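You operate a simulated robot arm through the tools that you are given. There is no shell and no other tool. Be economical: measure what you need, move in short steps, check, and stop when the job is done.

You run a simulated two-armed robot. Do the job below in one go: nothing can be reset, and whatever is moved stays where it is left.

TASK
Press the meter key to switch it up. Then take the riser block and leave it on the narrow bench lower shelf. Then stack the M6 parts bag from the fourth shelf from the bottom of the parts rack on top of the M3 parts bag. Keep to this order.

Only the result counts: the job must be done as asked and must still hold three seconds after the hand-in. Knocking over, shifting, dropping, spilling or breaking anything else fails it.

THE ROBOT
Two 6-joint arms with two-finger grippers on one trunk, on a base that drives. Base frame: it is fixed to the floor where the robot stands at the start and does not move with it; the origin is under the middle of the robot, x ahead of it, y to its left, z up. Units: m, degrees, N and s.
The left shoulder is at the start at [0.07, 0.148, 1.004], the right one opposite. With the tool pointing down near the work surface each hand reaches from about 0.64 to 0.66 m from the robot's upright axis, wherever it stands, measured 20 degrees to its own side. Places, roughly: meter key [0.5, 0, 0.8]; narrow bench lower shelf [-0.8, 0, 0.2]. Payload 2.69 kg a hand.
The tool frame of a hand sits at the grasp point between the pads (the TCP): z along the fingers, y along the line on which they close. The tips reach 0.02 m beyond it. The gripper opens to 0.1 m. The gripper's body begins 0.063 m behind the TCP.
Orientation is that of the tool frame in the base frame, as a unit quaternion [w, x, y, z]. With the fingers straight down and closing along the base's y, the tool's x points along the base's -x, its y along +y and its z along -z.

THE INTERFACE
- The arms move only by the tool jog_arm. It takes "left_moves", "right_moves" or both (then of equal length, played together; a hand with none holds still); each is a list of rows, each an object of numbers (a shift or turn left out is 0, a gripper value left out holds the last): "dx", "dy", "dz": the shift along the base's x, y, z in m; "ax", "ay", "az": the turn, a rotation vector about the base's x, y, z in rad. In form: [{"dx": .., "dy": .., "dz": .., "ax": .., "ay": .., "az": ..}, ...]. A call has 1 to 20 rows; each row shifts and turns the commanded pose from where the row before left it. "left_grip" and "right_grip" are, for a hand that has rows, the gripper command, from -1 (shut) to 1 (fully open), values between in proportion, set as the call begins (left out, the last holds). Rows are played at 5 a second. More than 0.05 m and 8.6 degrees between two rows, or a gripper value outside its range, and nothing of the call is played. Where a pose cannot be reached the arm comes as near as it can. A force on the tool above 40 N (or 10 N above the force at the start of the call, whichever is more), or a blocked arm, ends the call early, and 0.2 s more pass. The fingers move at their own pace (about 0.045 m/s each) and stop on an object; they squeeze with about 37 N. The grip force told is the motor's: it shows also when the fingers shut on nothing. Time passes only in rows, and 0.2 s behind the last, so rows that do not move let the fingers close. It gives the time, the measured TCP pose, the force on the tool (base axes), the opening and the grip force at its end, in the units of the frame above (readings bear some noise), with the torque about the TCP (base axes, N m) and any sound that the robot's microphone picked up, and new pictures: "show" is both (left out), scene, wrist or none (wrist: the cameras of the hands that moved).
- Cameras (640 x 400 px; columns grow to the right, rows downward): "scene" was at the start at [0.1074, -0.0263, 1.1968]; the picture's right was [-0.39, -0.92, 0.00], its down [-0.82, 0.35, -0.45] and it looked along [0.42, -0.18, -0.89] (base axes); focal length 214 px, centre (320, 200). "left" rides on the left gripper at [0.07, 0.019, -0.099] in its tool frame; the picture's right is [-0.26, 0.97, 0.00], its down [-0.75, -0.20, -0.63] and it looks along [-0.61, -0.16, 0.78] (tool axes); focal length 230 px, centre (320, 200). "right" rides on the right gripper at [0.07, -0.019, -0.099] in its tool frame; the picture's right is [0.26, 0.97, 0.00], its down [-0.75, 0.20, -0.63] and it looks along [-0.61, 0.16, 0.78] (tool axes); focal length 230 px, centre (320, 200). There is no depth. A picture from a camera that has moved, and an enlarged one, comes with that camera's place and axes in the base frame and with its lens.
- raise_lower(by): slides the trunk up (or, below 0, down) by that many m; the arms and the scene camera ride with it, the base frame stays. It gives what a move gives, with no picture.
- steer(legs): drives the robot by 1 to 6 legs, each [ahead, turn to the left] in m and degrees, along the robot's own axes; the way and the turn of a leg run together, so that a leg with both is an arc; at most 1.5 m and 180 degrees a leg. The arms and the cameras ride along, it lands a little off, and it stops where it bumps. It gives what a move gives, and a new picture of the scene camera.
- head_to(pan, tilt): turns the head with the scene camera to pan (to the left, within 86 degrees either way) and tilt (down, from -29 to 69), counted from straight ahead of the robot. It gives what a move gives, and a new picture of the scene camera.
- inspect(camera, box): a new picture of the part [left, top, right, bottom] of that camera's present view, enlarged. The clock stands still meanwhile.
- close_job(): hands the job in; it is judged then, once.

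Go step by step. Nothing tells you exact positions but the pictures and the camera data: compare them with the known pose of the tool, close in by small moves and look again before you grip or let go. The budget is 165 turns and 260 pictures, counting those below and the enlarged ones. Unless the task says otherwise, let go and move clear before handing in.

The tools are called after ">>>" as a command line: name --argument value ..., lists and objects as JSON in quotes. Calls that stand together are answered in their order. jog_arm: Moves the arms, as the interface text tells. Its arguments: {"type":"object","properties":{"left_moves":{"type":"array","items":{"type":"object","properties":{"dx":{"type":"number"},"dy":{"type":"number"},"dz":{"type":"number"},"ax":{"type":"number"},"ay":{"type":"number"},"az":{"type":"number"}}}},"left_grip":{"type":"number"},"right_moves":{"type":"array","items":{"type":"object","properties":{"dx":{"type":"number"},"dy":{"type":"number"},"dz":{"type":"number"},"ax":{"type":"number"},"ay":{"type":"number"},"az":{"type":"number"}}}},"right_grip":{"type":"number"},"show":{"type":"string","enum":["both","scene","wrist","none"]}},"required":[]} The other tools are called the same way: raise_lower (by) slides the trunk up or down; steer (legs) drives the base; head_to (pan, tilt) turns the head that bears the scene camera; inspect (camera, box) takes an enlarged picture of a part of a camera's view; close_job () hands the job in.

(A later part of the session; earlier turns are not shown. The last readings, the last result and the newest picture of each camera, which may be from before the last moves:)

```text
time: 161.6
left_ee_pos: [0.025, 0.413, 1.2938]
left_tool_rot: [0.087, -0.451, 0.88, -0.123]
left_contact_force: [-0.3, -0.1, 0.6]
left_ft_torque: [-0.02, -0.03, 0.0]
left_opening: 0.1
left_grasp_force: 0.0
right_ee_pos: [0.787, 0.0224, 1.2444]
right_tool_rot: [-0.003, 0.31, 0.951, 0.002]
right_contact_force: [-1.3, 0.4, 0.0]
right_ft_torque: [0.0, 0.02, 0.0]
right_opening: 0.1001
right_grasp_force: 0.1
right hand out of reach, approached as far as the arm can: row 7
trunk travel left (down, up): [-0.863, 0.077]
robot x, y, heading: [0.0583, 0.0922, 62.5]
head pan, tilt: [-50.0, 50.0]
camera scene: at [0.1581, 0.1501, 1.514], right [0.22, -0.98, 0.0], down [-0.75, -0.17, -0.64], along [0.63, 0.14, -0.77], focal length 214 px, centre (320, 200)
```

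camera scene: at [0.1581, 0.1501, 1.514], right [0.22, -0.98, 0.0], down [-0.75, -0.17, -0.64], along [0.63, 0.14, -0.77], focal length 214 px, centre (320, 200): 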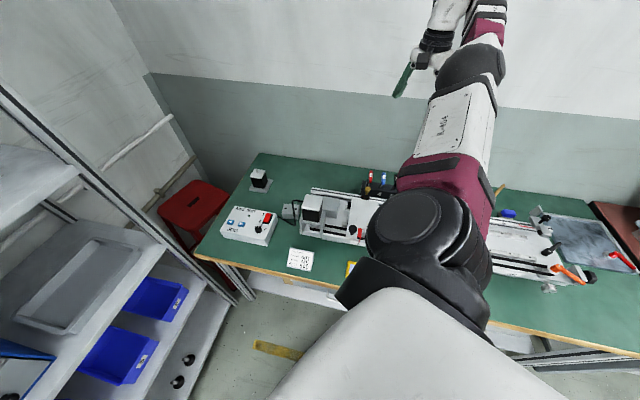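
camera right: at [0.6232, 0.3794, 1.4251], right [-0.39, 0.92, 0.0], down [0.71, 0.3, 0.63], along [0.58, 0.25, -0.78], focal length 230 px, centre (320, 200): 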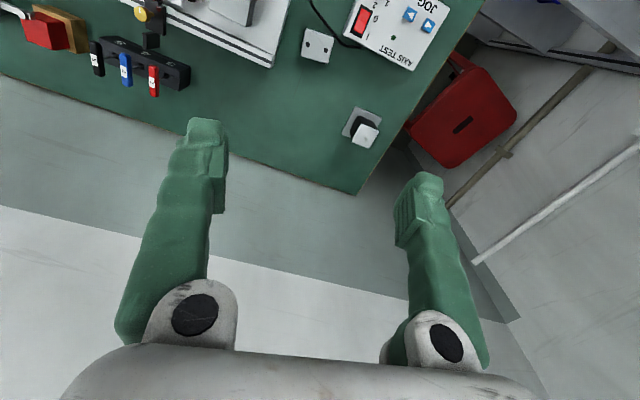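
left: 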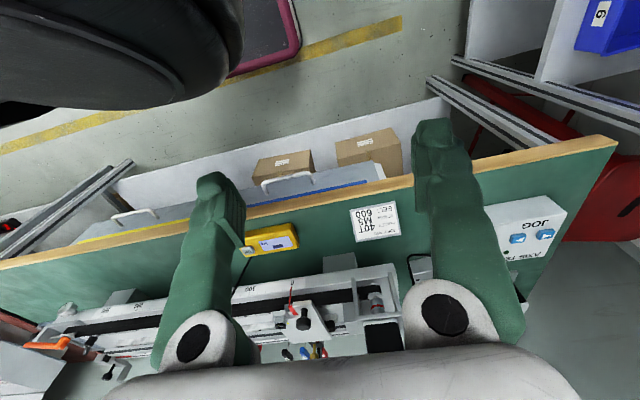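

The circle model fits. Continue the swing.

>>> jog_arm --right_moves '[{"dx": -0.006, "dy": -0.0443, "az": -0.0873}, {"dx": -0.0098, "dy": -0.0436, "az": -0.0873}, {"dx": -0.0136, "dy": -0.0426, "az": -0.0873}, {"dx": -0.0173, "dy": -0.0412, "az": -0.0873}, {"dx": -0.0208, "dy": -0.0396, "az": -0.0873}, {"dx": -0.0241, "dy": -0.0376, "az": -0.0873}, {"dx": -0.0273, "dy": -0.0354, "az": -0.0873}, {"dx": -0.0303, "dy": -0.0329, "az": -0.0873}, {"dx": -0.0331, "dy": -0.0301, "az": -0.0873}, {}]' --show "scene"

```text
time: 163.8
left_ee_pos: [0.0251, 0.4102, 1.2942]
left_tool_rot: [0.087, -0.451, 0.88, -0.122]
left_contact_force: [-0.3, 0.8, -0.1]
left_ft_torque: [0.01, -0.03, 0.03]
left_opening: 0.0999
left_grasp_force: 0.1
right_ee_pos: [0.7267, -0.1925, 1.2312]
right_tool_rot: [-0.002, 0.651, 0.759, 0.001]
right_contact_force: [0.3, 0.0, 0.3]
right_ft_torque: [-0.03, 0.02, -0.02]
right_opening: 0.0997
right_grasp_force: 0.0
right hand out of reach, approached as far as the arm can: row 5, 6, 7, 8, 9
trunk travel left (down, up): [-0.863, 0.077]
robot x, y, heading: [0.062, 0.0889, 62.7]
head pan, tilt: [-50.0, 50.0]
camera scene: at [0.1582, 0.1486, 1.514], right [0.22, -0.98, 0.0], down [-0.75, -0.17, -0.64], along [0.63, 0.14, -0.77], focal length 214 px, centre (320, 200)
```

scene: 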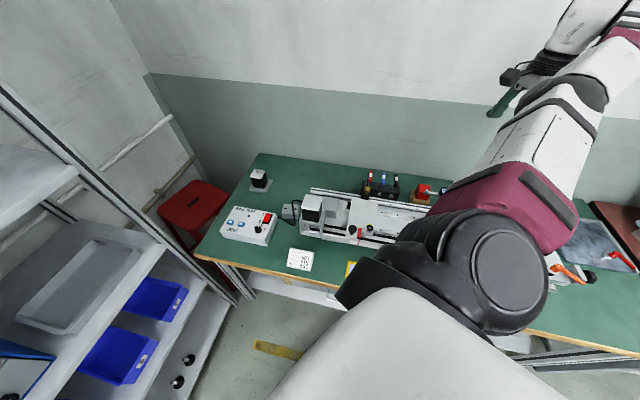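

Arm reached its swing limit (~-93°). Back 5 cm and turn left 49° so the hand comes over the block from a direction clear of the motor.

>>> steer --legs '[[-0.05, 0], [0, 49.3]]'

>>> jog_arm --right_moves '[{"az": 0.135}, {"az": 0.135}, {"az": 0.135}, {"az": 0.135}, {"az": 0.135}, {}]' --show "wrist"

```text
time: 166.9
left_ee_pos: [-0.2269, 0.2283, 1.2945]
left_tool_rot: [-0.13, 0.776, -0.612, 0.076]
left_contact_force: [0.6, 0.6, 0.6]
left_ft_torque: [-0.02, -0.02, 0.01]
left_opening: 0.0999
left_grasp_force: 0.1
right_ee_pos: [0.687, 0.3649, 1.2315]
right_tool_rot: [-0.005, 0.275, 0.962, 0.002]
right_contact_force: [-0.3, 0.5, -0.7]
right_ft_torque: [0.01, -0.04, -0.01]
right_opening: 0.0998
right_grasp_force: 0.0
trunk travel left (down, up): [-0.863, 0.077]
robot x, y, heading: [0.0333, 0.0452, 111.7]
head pan, tilt: [-50.0, 50.0]
camera scene: at [0.0558, 0.1583, 1.514], right [0.88, -0.47, 0.0], down [-0.36, -0.67, -0.64], along [0.3, 0.57, -0.77], focal length 214 px, centre (320, 200)
```

scene: 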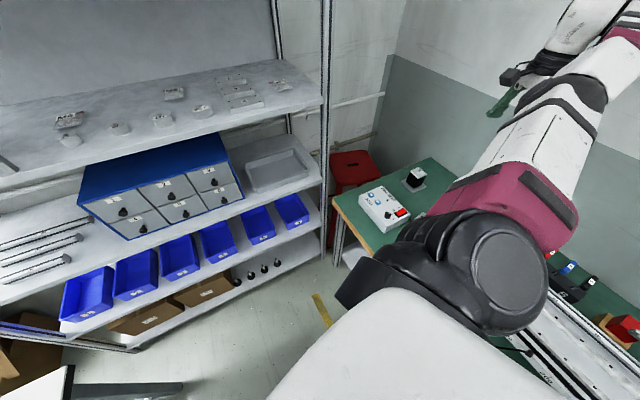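

```text
time: 168.3
left_ee_pos: [-0.2284, 0.2286, 1.2931]
left_tool_rot: [-0.13, 0.776, -0.612, 0.076]
left_contact_force: [0.4, 0.0, -0.5]
left_ft_torque: [-0.01, 0.02, 0.0]
left_opening: 0.1001
left_grasp_force: 0.1
right_ee_pos: [0.6857, 0.3659, 1.2301]
right_tool_rot: [-0.004, -0.059, 0.998, 0.0]
right_contact_force: [0.8, 0.0, -0.2]
right_ft_torque: [-0.03, 0.0, 0.01]
right_opening: 0.1001
right_grasp_force: 0.1
trunk travel left (down, up): [-0.863, 0.077]
robot x, y, heading: [0.0382, 0.0473, 111.8]
head pan, tilt: [-50.0, 50.0]
camera right: at [0.62, 0.3383, 1.3312], right [-0.37, 0.93, 0.0], down [0.73, 0.29, 0.62], along [0.58, 0.23, -0.78], focal length 230 px, centre (320, 200)
```

right: 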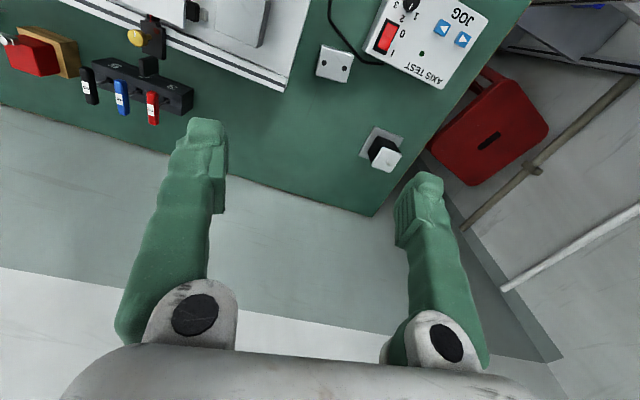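

>>> jog_arm --right_moves '[{"dx": -0.005, "dy": 0.0155, "az": 0.02}, {"dx": -0.005, "dy": 0.0155}, {}]' --show "none"

>>> raise_lower --by -0.26

>>> inspect --camera "right" --box '[0, 0, 640, 400]'

```text
time: 169.1
left_ee_pos: [-0.2292, 0.2271, 1.2938]
left_tool_rot: [-0.129, 0.776, -0.613, 0.076]
left_contact_force: [-0.3, -0.1, -0.3]
left_ft_torque: [0.05, 0.04, 0.04]
left_opening: 0.1
left_grasp_force: 0.1
right_ee_pos: [0.6721, 0.3941, 1.231]
right_tool_rot: [-0.004, -0.069, 0.998, 0.0]
right_contact_force: [0.1, -0.6, 0.0]
right_ft_torque: [-0.01, 0.02, 0.01]
right_opening: 0.0998
right_grasp_force: 0.1
right hand out of reach, approached as far as the arm can: row 2
trunk travel left (down, up): [-0.863, 0.077]
robot x, y, heading: [0.0382, 0.0513, 111.6]
head pan, tilt: [-50.0, 50.0]
```

```text
time: 171.8
left_ee_pos: [-0.2272, 0.2296, 1.0341]
left_tool_rot: [-0.13, 0.776, -0.612, 0.076]
left_contact_force: [0.3, 0.1, 0.9]
left_ft_torque: [0.01, -0.02, -0.01]
left_opening: 0.0999
left_grasp_force: 0.0
right_ee_pos: [0.6731, 0.3938, 0.9707]
right_tool_rot: [-0.003, -0.068, 0.998, -0.001]
right_contact_force: [-0.5, -0.9, -0.1]
right_ft_torque: [0.0, -0.01, 0.0]
right_opening: 0.1001
right_grasp_force: 0.2
trunk travel left (down, up): [-0.603, 0.337]
robot x, y, heading: [0.0345, 0.0441, 111.8]
head pan, tilt: [-50.0, 50.0]
```

```text
1.00 times, centred on (320, 200) of right (not enlarged: the box is as wide or as high as the picture)
camera zoom: at [0.6082, 0.366, 1.0705], right [-0.39, 0.92, 0.0], down [0.72, 0.3, 0.63], along [0.58, 0.24, -0.78], focal length 230 px, centre (320, 200)
```

zoom: 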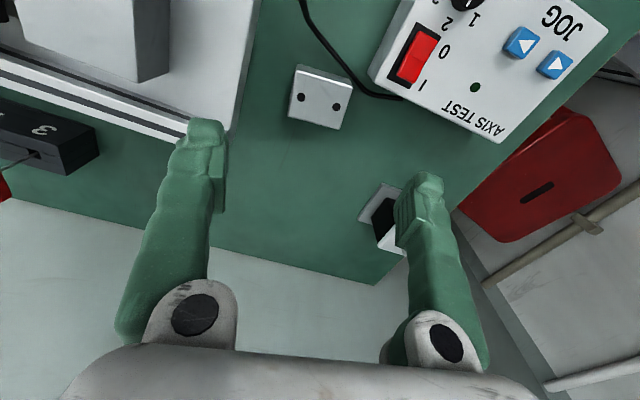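

>>> raise_lower --by -0.1

>>> inspect --camera "right" --box '[0, 0, 640, 400]'

>>> head_to --pan -70 --tilt 35

```text
time: 173.1
left_ee_pos: [-0.2275, 0.2281, 0.9343]
left_tool_rot: [-0.13, 0.777, -0.612, 0.075]
left_contact_force: [0.7, -0.4, 0.1]
left_ft_torque: [0.0, 0.01, 0.01]
left_opening: 0.1
left_grasp_force: 0.1
right_ee_pos: [0.6737, 0.3948, 0.8711]
right_tool_rot: [-0.003, -0.069, 0.998, -0.001]
right_contact_force: [0.7, -0.4, -0.3]
right_ft_torque: [0.0, 0.0, -0.02]
right_opening: 0.0999
right_grasp_force: 0.0
trunk travel left (down, up): [-0.503, 0.437]
robot x, y, heading: [0.0372, 0.0477, 111.8]
head pan, tilt: [-50.0, 50.0]
```

```text
1.00 times, centred on (320, 200) of right (not enlarged: the box is as wide or as high as the picture)
camera zoom: at [0.6082, 0.366, 0.9705], right [-0.39, 0.92, 0.0], down [0.72, 0.3, 0.63], along [0.58, 0.24, -0.78], focal length 230 px, centre (320, 200)
```

zoom: 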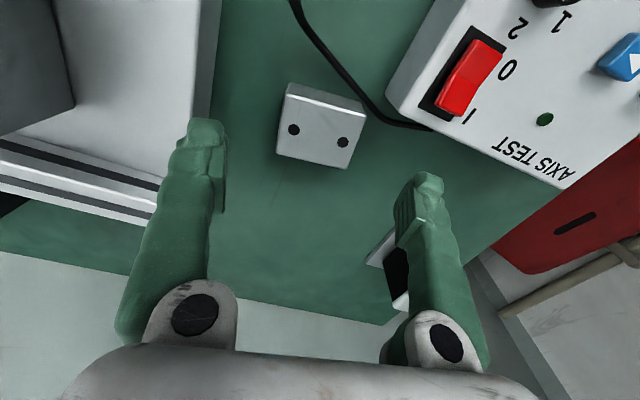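

```text
time: 173.9
left_ee_pos: [-0.2281, 0.228, 0.9344]
left_tool_rot: [-0.13, 0.776, -0.613, 0.075]
left_contact_force: [0.1, -0.6, -0.2]
left_ft_torque: [0.0, 0.0, 0.03]
left_opening: 0.0999
left_grasp_force: 0.1
right_ee_pos: [0.6739, 0.3931, 0.8707]
right_tool_rot: [-0.003, -0.068, 0.998, -0.001]
right_contact_force: [0.4, 0.0, 0.0]
right_ft_torque: [-0.03, 0.01, -0.02]
right_opening: 0.0999
right_grasp_force: 0.1
trunk travel left (down, up): [-0.503, 0.437]
robot x, y, heading: [0.0407, 0.0459, 111.7]
head pan, tilt: [-70.0, 35.0]
camera scene: at [0.0844, 0.1491, 1.1756], right [0.67, -0.75, 0.0], down [-0.43, -0.38, -0.82], along [0.61, 0.55, -0.57], focal length 214 px, centre (320, 200)
```

scene: 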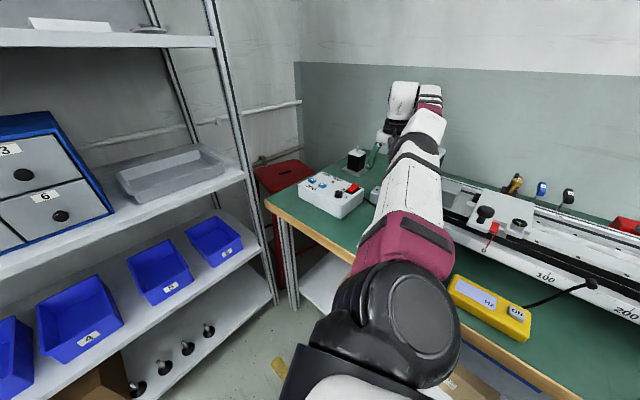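

>>> inspect --camera "scene" --box '[330, 70, 490, 210]'

>>> inspect --camera "scene" --box '[440, 260, 544, 340]'

```text
2.86 times, centred on (410, 140) of scene
camera zoom: at [0.0844, 0.1491, 1.1756], right [0.67, -0.75, 0.0], down [-0.43, -0.38, -0.82], along [0.61, 0.55, -0.57], focal length 613 px, centre (63, 371)
```

zoom: 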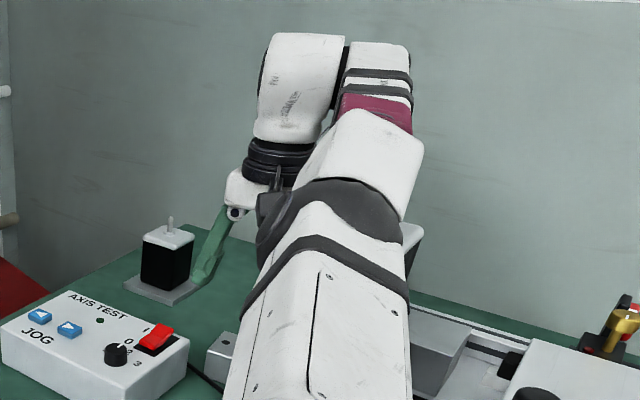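

```text
5.00 times, centred on (492, 300) of scene
camera zoom: at [0.0844, 0.1491, 1.1756], right [0.67, -0.75, 0.0], down [-0.43, -0.38, -0.82], along [0.61, 0.55, -0.57], focal length 1072 px, centre (-540, -300)
```

zoom: 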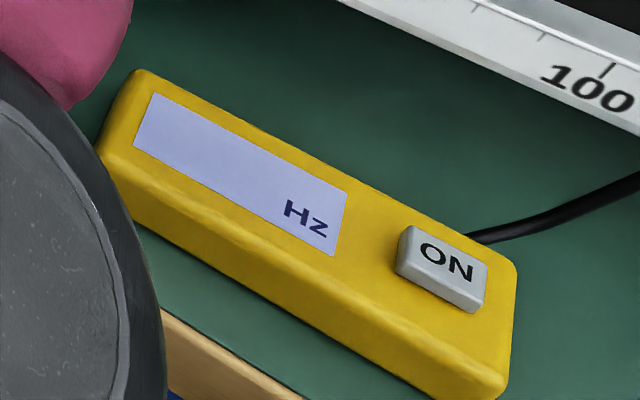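

The elbow sits close above the motor, so going down by trunk is unsafe. I'll raise the trunk while lowering the hand with the arm instead, keeping the elbow high.

>>> raise_lower --by 0.12

>>> jog_arm --right_moves '[{"dz": -0.03}, {"dz": -0.03}, {"dz": -0.03}, {"dz": -0.03}, {}]' --show "none"

>>> raise_lower --by 0.1

>>> jog_arm --right_moves '[{"dz": -0.03}, {"dz": -0.03}, {"dz": -0.03}, {}]' --show "scene"

```text
time: 175.4
left_ee_pos: [-0.2288, 0.2297, 1.0541]
left_tool_rot: [-0.13, 0.776, -0.612, 0.075]
left_contact_force: [0.3, 0.4, -0.1]
left_ft_torque: [-0.01, 0.01, -0.02]
left_opening: 0.1001
left_grasp_force: 0.1
right_ee_pos: [0.6731, 0.395, 0.9914]
right_tool_rot: [-0.003, -0.068, 0.998, 0.0]
right_contact_force: [0.0, -0.8, -0.3]
right_ft_torque: [0.01, 0.01, 0.01]
right_opening: 0.0997
right_grasp_force: 0.0
trunk travel left (down, up): [-0.623, 0.317]
robot x, y, heading: [0.0374, 0.0432, 111.8]
head pan, tilt: [-70.0, 35.0]
```

```text
time: 176.6
left_ee_pos: [-0.2293, 0.2292, 1.053]
left_tool_rot: [-0.13, 0.776, -0.613, 0.076]
left_contact_force: [-1.2, 0.4, -0.1]
left_ft_torque: [0.0, 0.01, 0.02]
left_opening: 0.1001
left_grasp_force: 0.0
right_ee_pos: [0.6782, 0.3953, 0.8707]
right_tool_rot: [-0.003, -0.069, 0.998, -0.001]
right_contact_force: [0.7, 1.1, 0.5]
right_ft_torque: [0.01, -0.04, 0.02]
right_opening: 0.1002
right_grasp_force: 0.1
right hand out of reach, approached as far as the arm can: row 1
trunk travel left (down, up): [-0.623, 0.317]
robot x, y, heading: [0.0356, 0.0428, 111.8]
head pan, tilt: [-70.0, 35.0]
```

```text
time: 178.0
left_ee_pos: [-0.2269, 0.229, 1.1533]
left_tool_rot: [-0.13, 0.776, -0.613, 0.076]
left_contact_force: [-0.1, -0.5, 0.9]
left_ft_torque: [0.01, 0.02, 0.0]
left_opening: 0.0999
left_grasp_force: 0.0
right_ee_pos: [0.6778, 0.396, 0.9713]
right_tool_rot: [-0.003, -0.069, 0.998, 0.0]
right_contact_force: [0.2, -0.2, -0.7]
right_ft_torque: [0.01, -0.03, 0.0]
right_opening: 0.0998
right_grasp_force: 0.0
trunk travel left (down, up): [-0.723, 0.217]
robot x, y, heading: [0.0381, 0.0428, 112.0]
head pan, tilt: [-70.0, 35.0]
```

```text
time: 179.0
left_ee_pos: [-0.2288, 0.2291, 1.1543]
left_tool_rot: [-0.129, 0.776, -0.612, 0.076]
left_contact_force: [-0.5, 0.1, 0.6]
left_ft_torque: [0.01, 0.01, 0.02]
left_opening: 0.0999
left_grasp_force: 0.0
right_ee_pos: [0.6775, 0.3975, 0.8808]
right_tool_rot: [-0.002, -0.069, 0.998, 0.0]
right_contact_force: [-0.3, 0.1, 0.7]
right_ft_torque: [0.04, 0.0, -0.02]
right_opening: 0.1001
right_grasp_force: 0.0
trunk travel left (down, up): [-0.723, 0.217]
robot x, y, heading: [0.0394, 0.0441, 111.7]
head pan, tilt: [-70.0, 35.0]
camera scene: at [0.0844, 0.1488, 1.3957], right [0.67, -0.75, 0.0], down [-0.43, -0.38, -0.82], along [0.61, 0.55, -0.57], focal length 214 px, centre (320, 200)
```

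scene: 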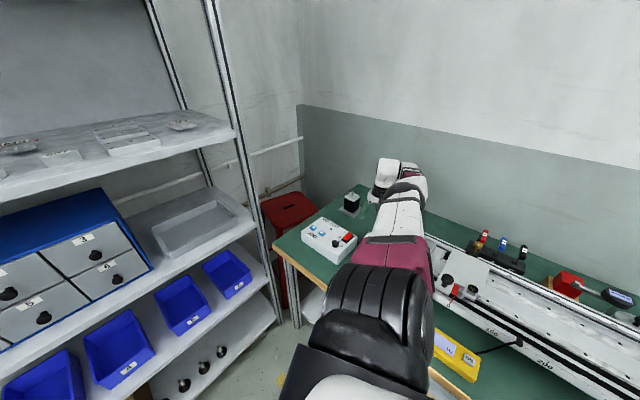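

>>> raise_lower --by 0.1

>>> jog_arm --right_moves '[{"dz": -0.03}, {"dz": -0.03}, {"dz": -0.03}, {}]' --show "none"

>>> inspect --camera "scene" --box '[320, 120, 480, 280]'

>>> inspect --camera "right" --box '[0, 0, 640, 400]'

```text
time: 180.3
left_ee_pos: [-0.2276, 0.2291, 1.2535]
left_tool_rot: [-0.13, 0.776, -0.613, 0.075]
left_contact_force: [0.6, 0.3, -0.1]
left_ft_torque: [-0.01, 0.03, 0.02]
left_opening: 0.0999
left_grasp_force: 0.0
right_ee_pos: [0.6775, 0.3981, 0.9815]
right_tool_rot: [-0.003, -0.069, 0.998, -0.001]
right_contact_force: [-0.3, -0.2, -0.2]
right_ft_torque: [0.0, -0.02, -0.04]
right_opening: 0.1
right_grasp_force: 0.1
trunk travel left (down, up): [-0.823, 0.117]
robot x, y, heading: [0.0418, 0.0453, 111.8]
head pan, tilt: [-70.0, 35.0]
```

```text
time: 181.3
left_ee_pos: [-0.2287, 0.229, 1.2541]
left_tool_rot: [-0.129, 0.776, -0.612, 0.076]
left_contact_force: [0.4, 0.7, 0.6]
left_ft_torque: [0.0, 0.0, -0.01]
left_opening: 0.1001
left_grasp_force: 0.2
right_ee_pos: [0.6716, 0.3732, 0.8954]
right_tool_rot: [-0.002, -0.069, 0.998, 0.0]
right_contact_force: [0.7, -0.2, 0.0]
right_ft_torque: [0.01, 0.02, -0.04]
right_opening: 0.1
right_grasp_force: 0.1
right hand out of reach, approached as far as the arm can: row 2, 3
trunk travel left (down, up): [-0.823, 0.117]
robot x, y, heading: [0.0368, 0.0472, 111.5]
head pan, tilt: [-70.0, 35.0]
```

```text
2.50 times, centred on (400, 200) of scene
camera zoom: at [0.0842, 0.1499, 1.4956], right [0.67, -0.75, 0.0], down [-0.43, -0.38, -0.82], along [0.61, 0.54, -0.57], focal length 536 px, centre (120, 200)
```

zoom: 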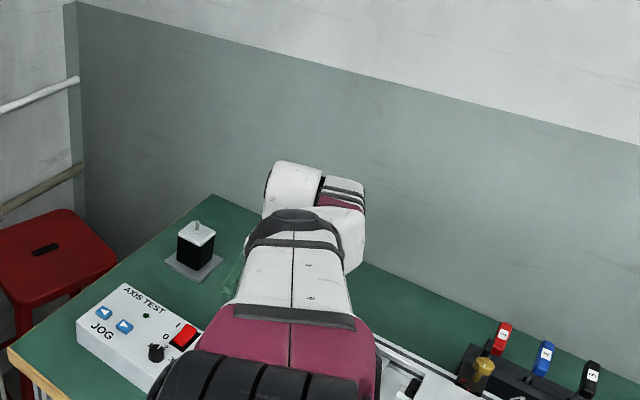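

```text
1.00 times, centred on (320, 200) of right (not enlarged: the box is as wide or as high as the picture)
camera zoom: at [0.6066, 0.3445, 0.9951], right [-0.39, 0.92, 0.0], down [0.72, 0.3, 0.63], along [0.58, 0.24, -0.78], focal length 230 px, centre (320, 200)
```

zoom: 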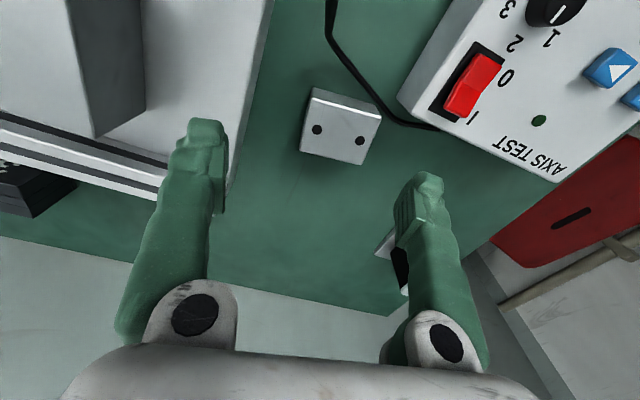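

Right arm geometry always brings its forearm over the motor; the left arm mirrored would be clear. I'll raise the right hand, then turn the robot to face the bench and bring the left arm into its working branch.

>>> jog_arm --right_moves '[{"dz": 0.04}, {"dz": 0.04}, {"dz": 0.04}, {"dz": 0.04}, {"dz": 0.04}, {}]' --show "none"

>>> raise_lower --by 0.1

>>> steer --legs '[[0, -112]]'

```text
time: 182.7
left_ee_pos: [-0.2287, 0.2291, 1.2537]
left_tool_rot: [-0.13, 0.776, -0.613, 0.075]
left_contact_force: [1.1, -0.7, 0.6]
left_ft_torque: [0.02, 0.0, 0.01]
left_opening: 0.1
left_grasp_force: 0.0
right_ee_pos: [0.6853, 0.3802, 1.0894]
right_tool_rot: [-0.004, -0.069, 0.998, -0.001]
right_contact_force: [-0.4, 0.3, -0.2]
right_ft_torque: [0.03, 0.0, -0.01]
right_opening: 0.1002
right_grasp_force: 0.0
right hand out of reach, approached as far as the arm can: row 4, 5
trunk travel left (down, up): [-0.823, 0.117]
robot x, y, heading: [0.0368, 0.0478, 111.8]
head pan, tilt: [-70.0, 35.0]
```

```text
time: 184.0
left_ee_pos: [-0.2287, 0.2287, 1.3544]
left_tool_rot: [-0.13, 0.776, -0.613, 0.075]
left_contact_force: [-0.7, -0.4, -0.4]
left_ft_torque: [-0.02, 0.01, 0.0]
left_opening: 0.0999
left_grasp_force: 0.1
right_ee_pos: [0.6859, 0.3803, 1.189]
right_tool_rot: [-0.003, -0.069, 0.998, 0.0]
right_contact_force: [-1.0, 0.3, -0.3]
right_ft_torque: [0.02, 0.0, 0.02]
right_opening: 0.0999
right_grasp_force: 0.0
trunk travel left (down, up): [-0.923, 0.017]
robot x, y, heading: [0.0377, 0.0466, 111.6]
head pan, tilt: [-70.0, 35.0]
```

```text
time: 189.2
left_ee_pos: [0.3123, 0.2158, 1.3545]
left_tool_rot: [0.008, 0.09, 0.984, -0.151]
left_contact_force: [0.9, 0.0, -0.3]
left_ft_torque: [-0.01, 0.01, 0.0]
left_opening: 0.0999
left_grasp_force: 0.0
right_ee_pos: [0.0815, -0.6811, 1.1888]
right_tool_rot: [-0.002, 0.798, 0.603, 0.003]
right_contact_force: [0.4, -0.8, 0.2]
right_ft_torque: [0.01, 0.02, -0.03]
right_opening: 0.0999
right_grasp_force: 0.1
trunk travel left (down, up): [-0.923, 0.017]
robot x, y, heading: [0.036, 0.0459, -2.2]
head pan, tilt: [-70.0, 35.0]
camera scene: at [0.1144, -0.0417, 1.5957], right [-0.95, -0.31, 0.0], down [-0.18, 0.55, -0.82], along [0.25, -0.78, -0.57], focal length 214 px, centre (320, 200)
```

scene: 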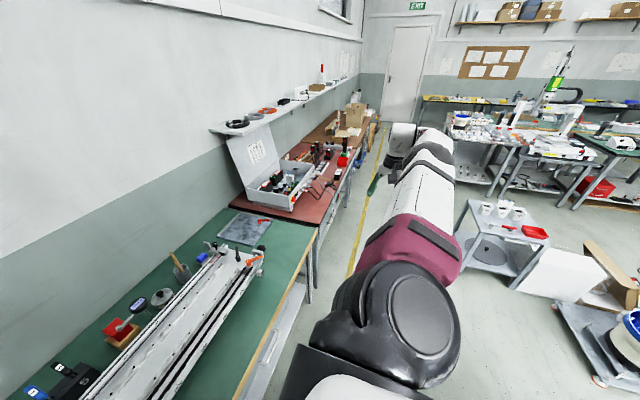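

Now pitch the left tool forward and try extending it over the bench (free air at z≈1.35).

>>> jog_arm --left_moves '[{"ay": -0.14}, {"ay": -0.14}, {"ay": -0.14}, {"ay": -0.14}, {"ay": -0.14}, {"ay": -0.14}, {"dx": 0.04}, {"dx": 0.04}, {"dx": 0.04}, {"dx": 0.04}, {"dx": 0.04}, {"dx": 0.03}, {}]' --show "none"

>>> head_to --pan 30 --tilt 20

```text
time: 192.0
left_ee_pos: [0.4836, 0.2524, 1.373]
left_tool_rot: [0.408, 0.142, 0.896, -0.1]
left_contact_force: [-0.4, 0.5, -0.6]
left_ft_torque: [0.03, 0.0, -0.01]
left_opening: 0.1002
left_grasp_force: 0.1
left hand out of reach, approached as far as the arm can: row 5, 6, 10, 11, 12
right_ee_pos: [0.0834, -0.6815, 1.1893]
right_tool_rot: [-0.002, 0.798, 0.603, 0.003]
right_contact_force: [-0.4, 0.6, -0.4]
right_ft_torque: [0.01, 0.01, 0.0]
right_opening: 0.1003
right_grasp_force: 0.0
trunk travel left (down, up): [-0.923, 0.017]
robot x, y, heading: [0.0399, 0.0484, -2.1]
head pan, tilt: [-70.0, 35.0]
```

```text
time: 193.7
left_ee_pos: [0.4826, 0.2506, 1.3732]
left_tool_rot: [0.409, 0.141, 0.896, -0.1]
left_contact_force: [0.4, 0.0, -0.2]
left_ft_torque: [0.0, 0.0, -0.01]
left_opening: 0.1001
left_grasp_force: 0.1
right_ee_pos: [0.0828, -0.6824, 1.1892]
right_tool_rot: [-0.002, 0.798, 0.603, 0.003]
right_contact_force: [0.5, 0.6, 0.4]
right_ft_torque: [0.01, -0.01, 0.0]
right_opening: 0.1001
right_grasp_force: 0.0
trunk travel left (down, up): [-0.923, 0.017]
robot x, y, heading: [0.0406, 0.049, -2.1]
head pan, tilt: [30.0, 20.0]
camera scene: at [0.1694, 0.0854, 1.6196], right [0.47, -0.88, 0.0], down [-0.3, -0.16, -0.94], along [0.83, 0.44, -0.34], focal length 214 px, centre (320, 200)
```

scene: 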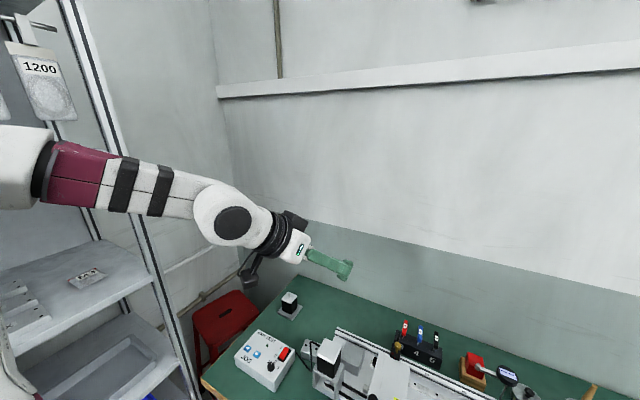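

Works. Continue extending outward with a slight descent.

>>> jog_arm --left_moves '[{"dx": 0.03, "dz": -0.02}, {"dx": 0.03, "dz": -0.02}, {"dx": 0.03, "dz": -0.02}, {"dx": 0.03, "dz": -0.02}, {"dx": 0.03, "dz": -0.02}, {"dx": 0.03, "dz": -0.02}, {}]' --show "none"

>>> jog_arm --left_moves '[{"dx": 0.03}, {"dx": 0.03}, {"dz": -0.03}, {"dz": -0.03}, {}]' --show "scene"

```text
time: 195.3
left_ee_pos: [0.497, 0.2765, 1.2658]
left_tool_rot: [0.41, 0.143, 0.895, -0.1]
left_contact_force: [-0.1, 0.5, 0.3]
left_ft_torque: [-0.01, -0.01, 0.02]
left_opening: 0.0999
left_grasp_force: 0.1
left hand out of reach, approached as far as the arm can: row 1, 2, 3, 4, 5, 6
right_ee_pos: [0.083, -0.6818, 1.1887]
right_tool_rot: [-0.002, 0.798, 0.602, 0.003]
right_contact_force: [-0.1, 0.3, 0.1]
right_ft_torque: [0.01, 0.01, 0.01]
right_opening: 0.1
right_grasp_force: 0.2
trunk travel left (down, up): [-0.923, 0.017]
robot x, y, heading: [0.0334, 0.0464, -2.1]
head pan, tilt: [30.0, 20.0]
```

```text
time: 196.5
left_ee_pos: [0.4898, 0.2909, 1.2123]
left_tool_rot: [0.409, 0.141, 0.896, -0.103]
left_contact_force: [-0.5, 0.8, -0.4]
left_ft_torque: [-0.02, -0.01, 0.04]
left_opening: 0.1
left_grasp_force: 0.0
left hand out of reach, approached as far as the arm can: row 1, 2, 3, 4
right_ee_pos: [0.0816, -0.6815, 1.1885]
right_tool_rot: [-0.002, 0.798, 0.603, 0.003]
right_contact_force: [-0.9, -0.1, 0.1]
right_ft_torque: [-0.04, -0.05, 0.01]
right_opening: 0.1001
right_grasp_force: 0.1
trunk travel left (down, up): [-0.923, 0.017]
robot x, y, heading: [0.0358, 0.0453, -2.3]
head pan, tilt: [30.0, 20.0]
camera scene: at [0.169, 0.0854, 1.6196], right [0.47, -0.88, 0.0], down [-0.3, -0.16, -0.94], along [0.83, 0.44, -0.34], focal length 214 px, centre (320, 200)
```

scene: 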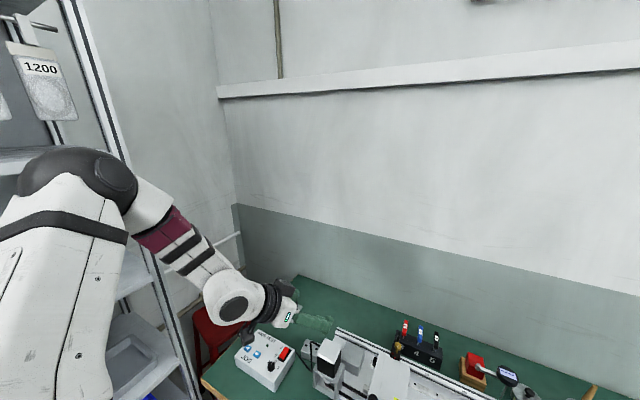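

>>> jog_arm --left_moves '[{"dx": 0.03, "dz": 0.02, "ay": 0.1}, {"dx": 0.03, "dz": 0.02, "ay": 0.1}, {"dx": 0.03, "dz": 0.02, "ay": 0.1}, {"dx": 0.03, "dz": 0.02, "ay": 0.1}, {}]' --show "scene"

```text
time: 197.7
left_ee_pos: [0.4009, 0.3196, 1.1874]
left_tool_rot: [0.254, 0.121, 0.95, -0.133]
left_contact_force: [-0.7, -1.0, 0.2]
left_ft_torque: [0.0, 0.0, 0.02]
left_opening: 0.0997
left_grasp_force: 0.1
left hand out of reach, approached as far as the arm can: row 1, 2, 3, 4
right_ee_pos: [0.082, -0.6824, 1.1888]
right_tool_rot: [-0.002, 0.798, 0.602, 0.002]
right_contact_force: [0.6, -0.3, 0.0]
right_ft_torque: [0.02, 0.01, 0.0]
right_opening: 0.1001
right_grasp_force: 0.0
trunk travel left (down, up): [-0.923, 0.017]
robot x, y, heading: [0.0372, 0.0468, -2.1]
head pan, tilt: [30.0, 20.0]
camera scene: at [0.1693, 0.085, 1.6196], right [0.47, -0.88, 0.0], down [-0.3, -0.16, -0.94], along [0.83, 0.44, -0.34], focal length 214 px, centre (320, 200)
```

scene: 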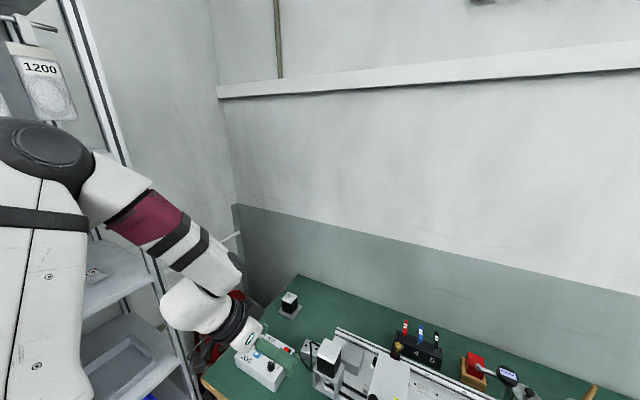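

The left arm won't come out to the working branch. Alternative: use the right arm with the hand rolled ~35° so wrist and forearm lean away from the motor, gripping the block's front/back faces. First tuck the left hand back in.

>>> jog_arm --left_moves '[{"dx": -0.03, "ay": 0.12}, {"dx": -0.03, "ay": 0.12}, {"dx": -0.03, "ay": 0.12}, {"dx": -0.03, "ay": 0.1}, {"dx": -0.03}, {}]' --show "none"

>>> jog_arm --right_moves '[{"az": 0.14}, {"az": 0.14}, {"az": 0.14}, {}]' --show "none"

```text
time: 199.1
left_ee_pos: [0.2154, 0.2976, 1.1041]
left_tool_rot: [0.031, 0.089, 0.983, -0.157]
left_contact_force: [0.6, -0.5, -0.1]
left_ft_torque: [0.02, 0.01, 0.01]
left_opening: 0.0999
left_grasp_force: 0.1
left hand out of reach, approached as far as the arm can: row 1, 2, 3, 4, 5
right_ee_pos: [0.082, -0.6802, 1.19]
right_tool_rot: [-0.001, 0.799, 0.602, 0.003]
right_contact_force: [0.7, 0.8, 0.1]
right_ft_torque: [0.0, 0.0, -0.02]
right_opening: 0.0999
right_grasp_force: 0.0
trunk travel left (down, up): [-0.923, 0.017]
robot x, y, heading: [0.0344, 0.0431, -2.0]
head pan, tilt: [30.0, 20.0]
```

```text
time: 200.1
left_ee_pos: [0.2159, 0.296, 1.1042]
left_tool_rot: [0.03, 0.087, 0.983, -0.158]
left_contact_force: [0.4, -0.8, -0.2]
left_ft_torque: [0.03, 0.0, 0.0]
left_opening: 0.1
left_grasp_force: 0.0
right_ee_pos: [0.1269, -0.6682, 1.1448]
right_tool_rot: [-0.007, 0.683, 0.73, 0.002]
right_contact_force: [0.0, 0.5, -0.5]
right_ft_torque: [0.0, 0.04, 0.04]
right_opening: 0.1003
right_grasp_force: 0.1
right hand out of reach, approached as far as the arm can: row 2, 3
trunk travel left (down, up): [-0.923, 0.017]
robot x, y, heading: [0.0378, 0.0441, -2.1]
head pan, tilt: [30.0, 20.0]
```

Test the wrist's yaw range in free air (right hand over open floor), and lift the left hand.

>>> jog_arm --right_moves '[{"az": -0.14}, {"az": -0.14}, {"az": -0.14}, {"az": -0.14}, {"az": -0.14}, {"az": -0.14}, {"az": -0.14}, {"az": -0.14}, {"az": -0.14}, {"az": -0.14}, {"az": -0.14}, {"az": -0.14}, {"az": -0.14}, {}]' --left_moves '[{"dz": 0.04}, {"dz": 0.04}, {"dz": 0.04}, {"dz": 0.04}, {"dz": 0.04}, {}, {}, {}, {}, {}, {}, {}, {}, {}]' --show "none"

```text
time: 203.1
left_ee_pos: [0.2622, 0.2676, 1.1702]
left_tool_rot: [0.03, 0.087, 0.983, -0.159]
left_contact_force: [0.0, 0.3, 0.1]
left_ft_torque: [0.03, 0.0, 0.02]
left_opening: 0.1002
left_grasp_force: 0.1
left hand out of reach, approached as far as the arm can: row 1, 2, 3, 4, 5
right_ee_pos: [0.1273, -0.6695, 1.1453]
right_tool_rot: [0.0, 0.996, -0.091, 0.004]
right_contact_force: [0.0, -0.8, 1.4]
right_ft_torque: [0.02, 0.04, 0.02]
right_opening: 0.1
right_grasp_force: 0.0
trunk travel left (down, up): [-0.923, 0.017]
robot x, y, heading: [0.0388, 0.0468, -2.1]
head pan, tilt: [30.0, 20.0]
```

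The wrist yaw range is wide the other way. Drive to the new pose beside the block.

>>> steer --legs '[[0, 95], [0.1, 0], [0, 18]]'

```text
time: 209.3
left_ee_pos: [-0.2574, 0.2692, 1.1702]
left_tool_rot: [-0.146, 0.769, -0.619, 0.064]
left_contact_force: [0.2, 0.7, 0.4]
left_ft_torque: [-0.05, 0.0, -0.01]
left_opening: 0.0999
left_grasp_force: 0.0
right_ee_pos: [0.6618, 0.5007, 1.1449]
right_tool_rot: [-0.004, 0.629, 0.778, 0.001]
right_contact_force: [-0.1, -0.2, -0.6]
right_ft_torque: [-0.07, 0.01, 0.02]
right_opening: 0.1
right_grasp_force: 0.1
trunk travel left (down, up): [-0.923, 0.017]
robot x, y, heading: [0.0376, 0.1446, 110.2]
head pan, tilt: [30.0, 20.0]
camera scene: at [-0.0548, 0.2526, 1.6193], right [0.64, 0.77, 0.0], down [0.26, -0.22, -0.94], along [-0.72, 0.6, -0.34], focal length 214 px, centre (320, 200)
```

scene: 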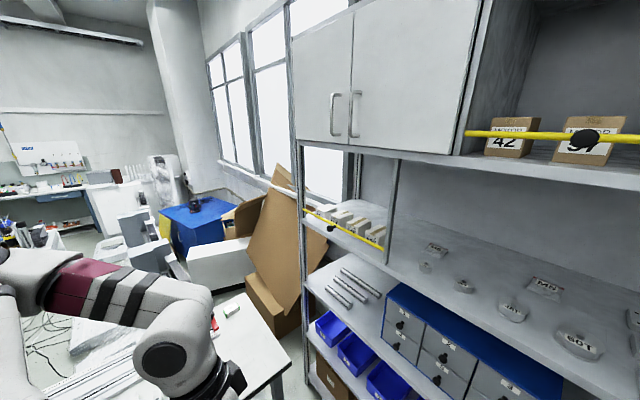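

Now roll the hand 28° (leaning to +y) while shifting the fingertips over the block.

>>> jog_arm --right_grip 0.6 --right_moves '[{"az": -0.07}, {"dx": 0.0035, "dy": -0.0255, "ax": -0.121, "ay": -0.017}, {"dx": 0.0035, "dy": -0.0255, "ax": -0.121, "ay": -0.017}, {"dx": 0.0035, "dy": -0.0255, "ax": -0.121, "ay": -0.017}, {"dx": 0.0035, "dy": -0.0255, "ax": -0.121, "ay": -0.017}, {}]' --show "wrist"

```text
time: 210.7
left_ee_pos: [-0.2583, 0.2658, 1.1693]
left_tool_rot: [-0.147, 0.768, -0.621, 0.063]
left_contact_force: [0.5, -0.2, -1.3]
left_ft_torque: [0.02, 0.01, 0.01]
left_opening: 0.1001
left_grasp_force: 0.1
right_ee_pos: [0.6751, 0.3957, 1.1467]
right_tool_rot: [0.18, 0.637, 0.733, -0.158]
right_contact_force: [-0.6, 0.6, 0.0]
right_ft_torque: [0.04, -0.03, 0.03]
right_opening: 0.0798
right_grasp_force: 0.0
trunk travel left (down, up): [-0.923, 0.017]
robot x, y, heading: [0.0329, 0.1417, 110.4]
head pan, tilt: [30.0, 20.0]
camera right: at [0.6434, 0.4992, 1.2011], right [0.92, 0.36, -0.12], down [0.25, -0.34, 0.91], along [0.29, -0.87, -0.41], focal length 230 px, centre (320, 200)
```

right: 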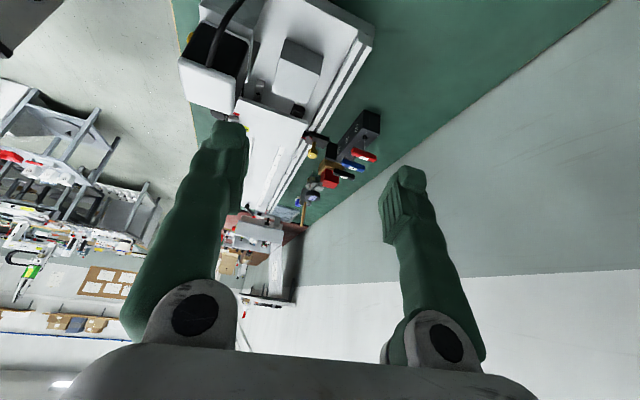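

>>> raise_lower --by -0.2

>>> head_to --pan -72 --tilt 35

>>> inspect --camera "scene" --box '[320, 130, 480, 230]'

>>> inspect --camera "right" --box '[0, 0, 640, 400]'

```text
time: 212.8
left_ee_pos: [-0.2587, 0.2662, 0.9702]
left_tool_rot: [-0.147, 0.768, -0.619, 0.063]
left_contact_force: [-0.7, 0.0, -0.5]
left_ft_torque: [0.0, 0.02, -0.02]
left_opening: 0.0997
left_grasp_force: 0.1
right_ee_pos: [0.6763, 0.3958, 0.945]
right_tool_rot: [0.178, 0.636, 0.734, -0.157]
right_contact_force: [0.3, 0.0, 0.0]
right_ft_torque: [-0.03, -0.01, 0.0]
right_opening: 0.08
right_grasp_force: 0.2
trunk travel left (down, up): [-0.723, 0.217]
robot x, y, heading: [0.0354, 0.1431, 110.6]
head pan, tilt: [30.0, 20.0]
```

```text
time: 214.6
left_ee_pos: [-0.2588, 0.2661, 0.9709]
left_tool_rot: [-0.147, 0.768, -0.62, 0.063]
left_contact_force: [-0.4, -1.0, -0.6]
left_ft_torque: [-0.01, -0.01, 0.03]
left_opening: 0.1001
left_grasp_force: 0.0
right_ee_pos: [0.6752, 0.3951, 0.9458]
right_tool_rot: [0.179, 0.636, 0.734, -0.156]
right_contact_force: [-0.4, -0.6, 0.6]
right_ft_torque: [-0.02, -0.03, -0.03]
right_opening: 0.08
right_grasp_force: 0.1
trunk travel left (down, up): [-0.723, 0.217]
robot x, y, heading: [0.0331, 0.1454, 110.5]
head pan, tilt: [-72.0, 35.0]
camera scene: at [0.0855, 0.2442, 1.3957], right [0.62, -0.78, 0.0], down [-0.45, -0.36, -0.82], along [0.64, 0.51, -0.57], focal length 214 px, centre (320, 200)
```

scene: 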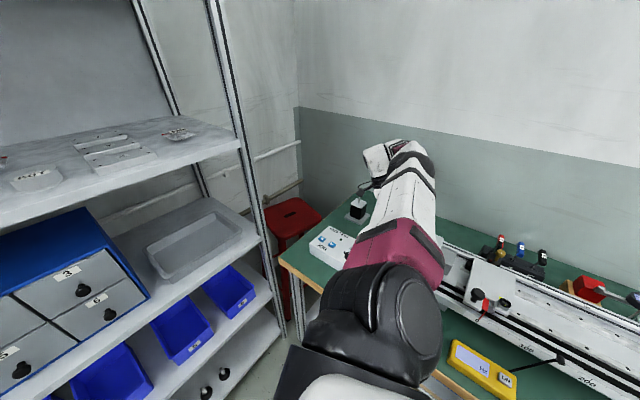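

```text
4.00 times, centred on (400, 180) of scene
camera zoom: at [0.0855, 0.2442, 1.3957], right [0.62, -0.78, 0.0], down [-0.45, -0.36, -0.82], along [0.64, 0.51, -0.57], focal length 858 px, centre (0, 280)
```

zoom: 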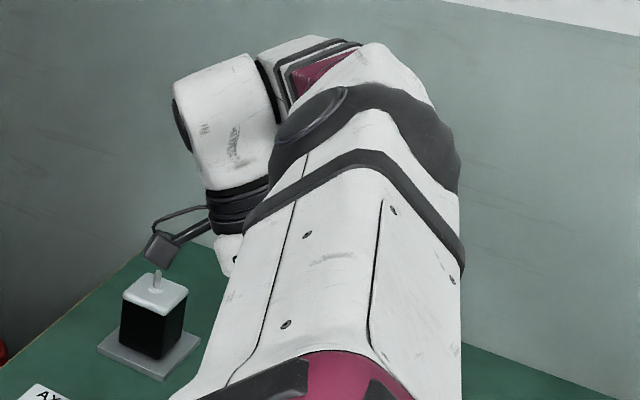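

```text
1.00 times, centred on (320, 200) of right (not enlarged: the box is as wide or as high as the picture)
camera zoom: at [0.6432, 0.4993, 1.0012], right [0.92, 0.36, -0.12], down [0.25, -0.34, 0.9], along [0.29, -0.87, -0.41], focal length 230 px, centre (320, 200)
```

zoom: 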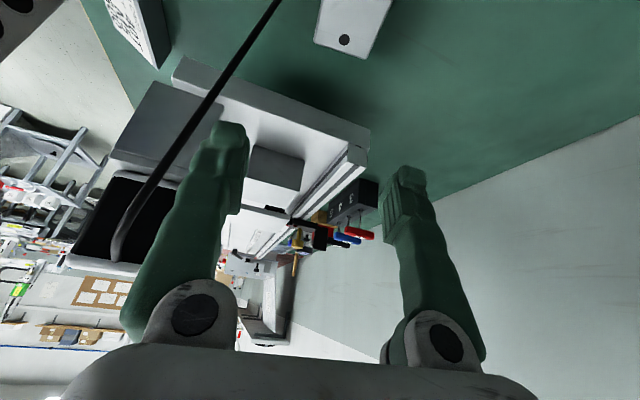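

>>> jog_arm --right_moves '[{"dy": 0.006}, {}]' --show "none"

>>> raise_lower --by -0.08

>>> inspect --camera "right" --box '[0, 0, 640, 400]'

>>> inspect --camera "scene" --box '[280, 100, 440, 280]'

```text
time: 215.2
left_ee_pos: [-0.2582, 0.2658, 0.9705]
left_tool_rot: [-0.147, 0.769, -0.619, 0.064]
left_contact_force: [-0.7, 0.3, 0.6]
left_ft_torque: [0.0, 0.02, 0.06]
left_opening: 0.0999
left_grasp_force: 0.0
right_ee_pos: [0.6756, 0.4014, 0.9458]
right_tool_rot: [0.178, 0.636, 0.734, -0.157]
right_contact_force: [0.1, -0.5, 0.7]
right_ft_torque: [-0.01, -0.02, -0.02]
right_opening: 0.0803
right_grasp_force: 0.1
trunk travel left (down, up): [-0.723, 0.217]
robot x, y, heading: [0.0323, 0.145, 110.4]
head pan, tilt: [-72.0, 35.0]
```

```text
time: 216.4
left_ee_pos: [-0.2577, 0.266, 0.8889]
left_tool_rot: [-0.148, 0.768, -0.62, 0.063]
left_contact_force: [0.0, 0.9, -0.2]
left_ft_torque: [-0.03, -0.01, -0.02]
left_opening: 0.1002
left_grasp_force: 0.1
right_ee_pos: [0.6762, 0.4018, 0.8655]
right_tool_rot: [0.179, 0.637, 0.733, -0.158]
right_contact_force: [-1.1, 0.4, -0.2]
right_ft_torque: [0.01, 0.0, 0.0]
right_opening: 0.0803
right_grasp_force: 0.0
trunk travel left (down, up): [-0.643, 0.297]
robot x, y, heading: [0.0361, 0.1461, 110.3]
head pan, tilt: [-72.0, 35.0]
```

```text
1.00 times, centred on (320, 200) of right (not enlarged: the box is as wide or as high as the picture)
camera zoom: at [0.6431, 0.5047, 0.9218], right [0.92, 0.36, -0.12], down [0.25, -0.34, 0.9], along [0.29, -0.87, -0.41], focal length 230 px, centre (320, 200)
```

zoom: 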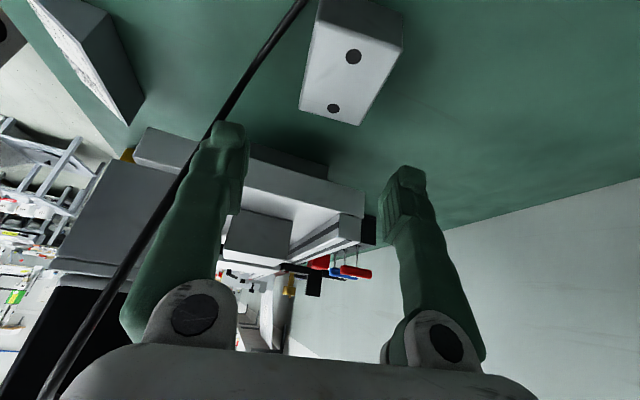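

```text
2.22 times, centred on (360, 190) of scene
camera zoom: at [0.0855, 0.244, 1.3157], right [0.62, -0.79, 0.0], down [-0.45, -0.36, -0.82], along [0.64, 0.51, -0.57], focal length 477 px, centre (231, 222)
```

zoom: 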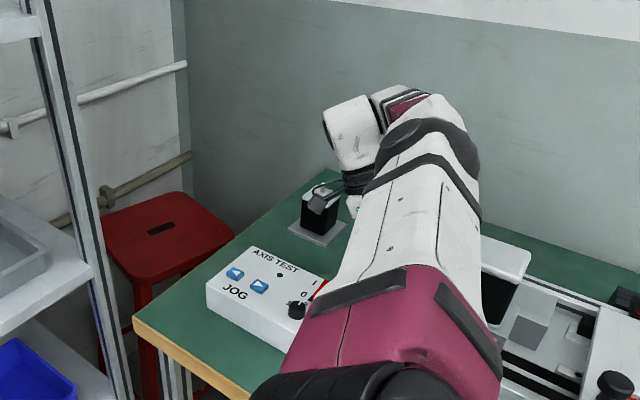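

>>> jog_arm --right_moves '[{"dx": 0.003}, {}]' --show "none"

>>> raise_lower --by -0.05

>>> inspect --camera "right" --box '[0, 0, 640, 400]'

>>> inspect --camera "scene" --box '[280, 100, 440, 280]'

```text
time: 217.0
left_ee_pos: [-0.2571, 0.266, 0.8907]
left_tool_rot: [-0.147, 0.768, -0.62, 0.063]
left_contact_force: [0.7, -0.5, -0.7]
left_ft_torque: [0.04, 0.01, -0.02]
left_opening: 0.1001
left_grasp_force: 0.1
right_ee_pos: [0.6791, 0.4018, 0.8662]
right_tool_rot: [0.178, 0.636, 0.734, -0.157]
right_contact_force: [-1.1, -0.1, 0.1]
right_ft_torque: [-0.03, 0.01, 0.02]
right_opening: 0.0798
right_grasp_force: 0.1
trunk travel left (down, up): [-0.643, 0.297]
robot x, y, heading: [0.03, 0.1454, 110.3]
head pan, tilt: [-72.0, 35.0]
```

```text
time: 217.9
left_ee_pos: [-0.2578, 0.2664, 0.8399]
left_tool_rot: [-0.147, 0.768, -0.621, 0.063]
left_contact_force: [0.1, 0.8, -0.6]
left_ft_torque: [-0.03, -0.03, 0.03]
left_opening: 0.1
left_grasp_force: 0.1
right_ee_pos: [0.6792, 0.4009, 0.8163]
right_tool_rot: [0.179, 0.636, 0.734, -0.157]
right_contact_force: [0.1, 0.3, -0.1]
right_ft_torque: [0.01, -0.01, -0.01]
right_opening: 0.0798
right_grasp_force: 0.1
trunk travel left (down, up): [-0.593, 0.347]
robot x, y, heading: [0.0329, 0.1469, 110.4]
head pan, tilt: [-72.0, 35.0]
```

```text
1.00 times, centred on (320, 200) of right (not enlarged: the box is as wide or as high as the picture)
camera zoom: at [0.6456, 0.5045, 0.8718], right [0.92, 0.36, -0.12], down [0.25, -0.34, 0.9], along [0.29, -0.87, -0.41], focal length 230 px, centre (320, 200)
```

zoom: 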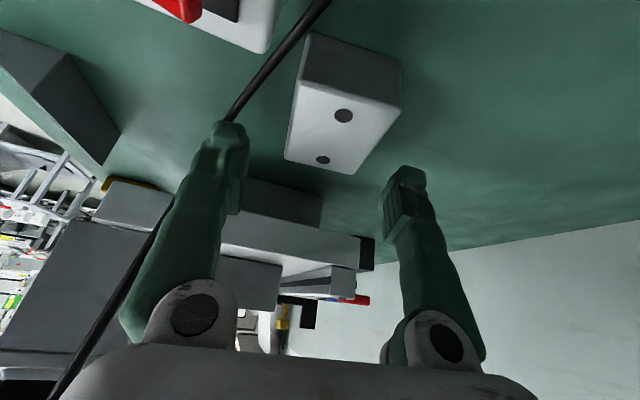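

```text
2.22 times, centred on (360, 190) of scene
camera zoom: at [0.0855, 0.244, 1.2657], right [0.62, -0.79, 0.0], down [-0.45, -0.36, -0.82], along [0.64, 0.51, -0.57], focal length 477 px, centre (231, 222)
```

zoom: 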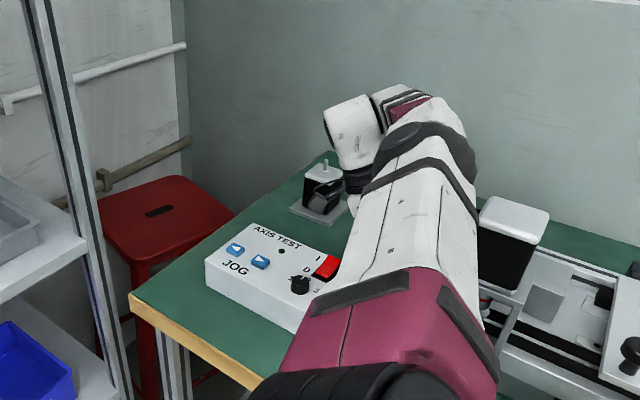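

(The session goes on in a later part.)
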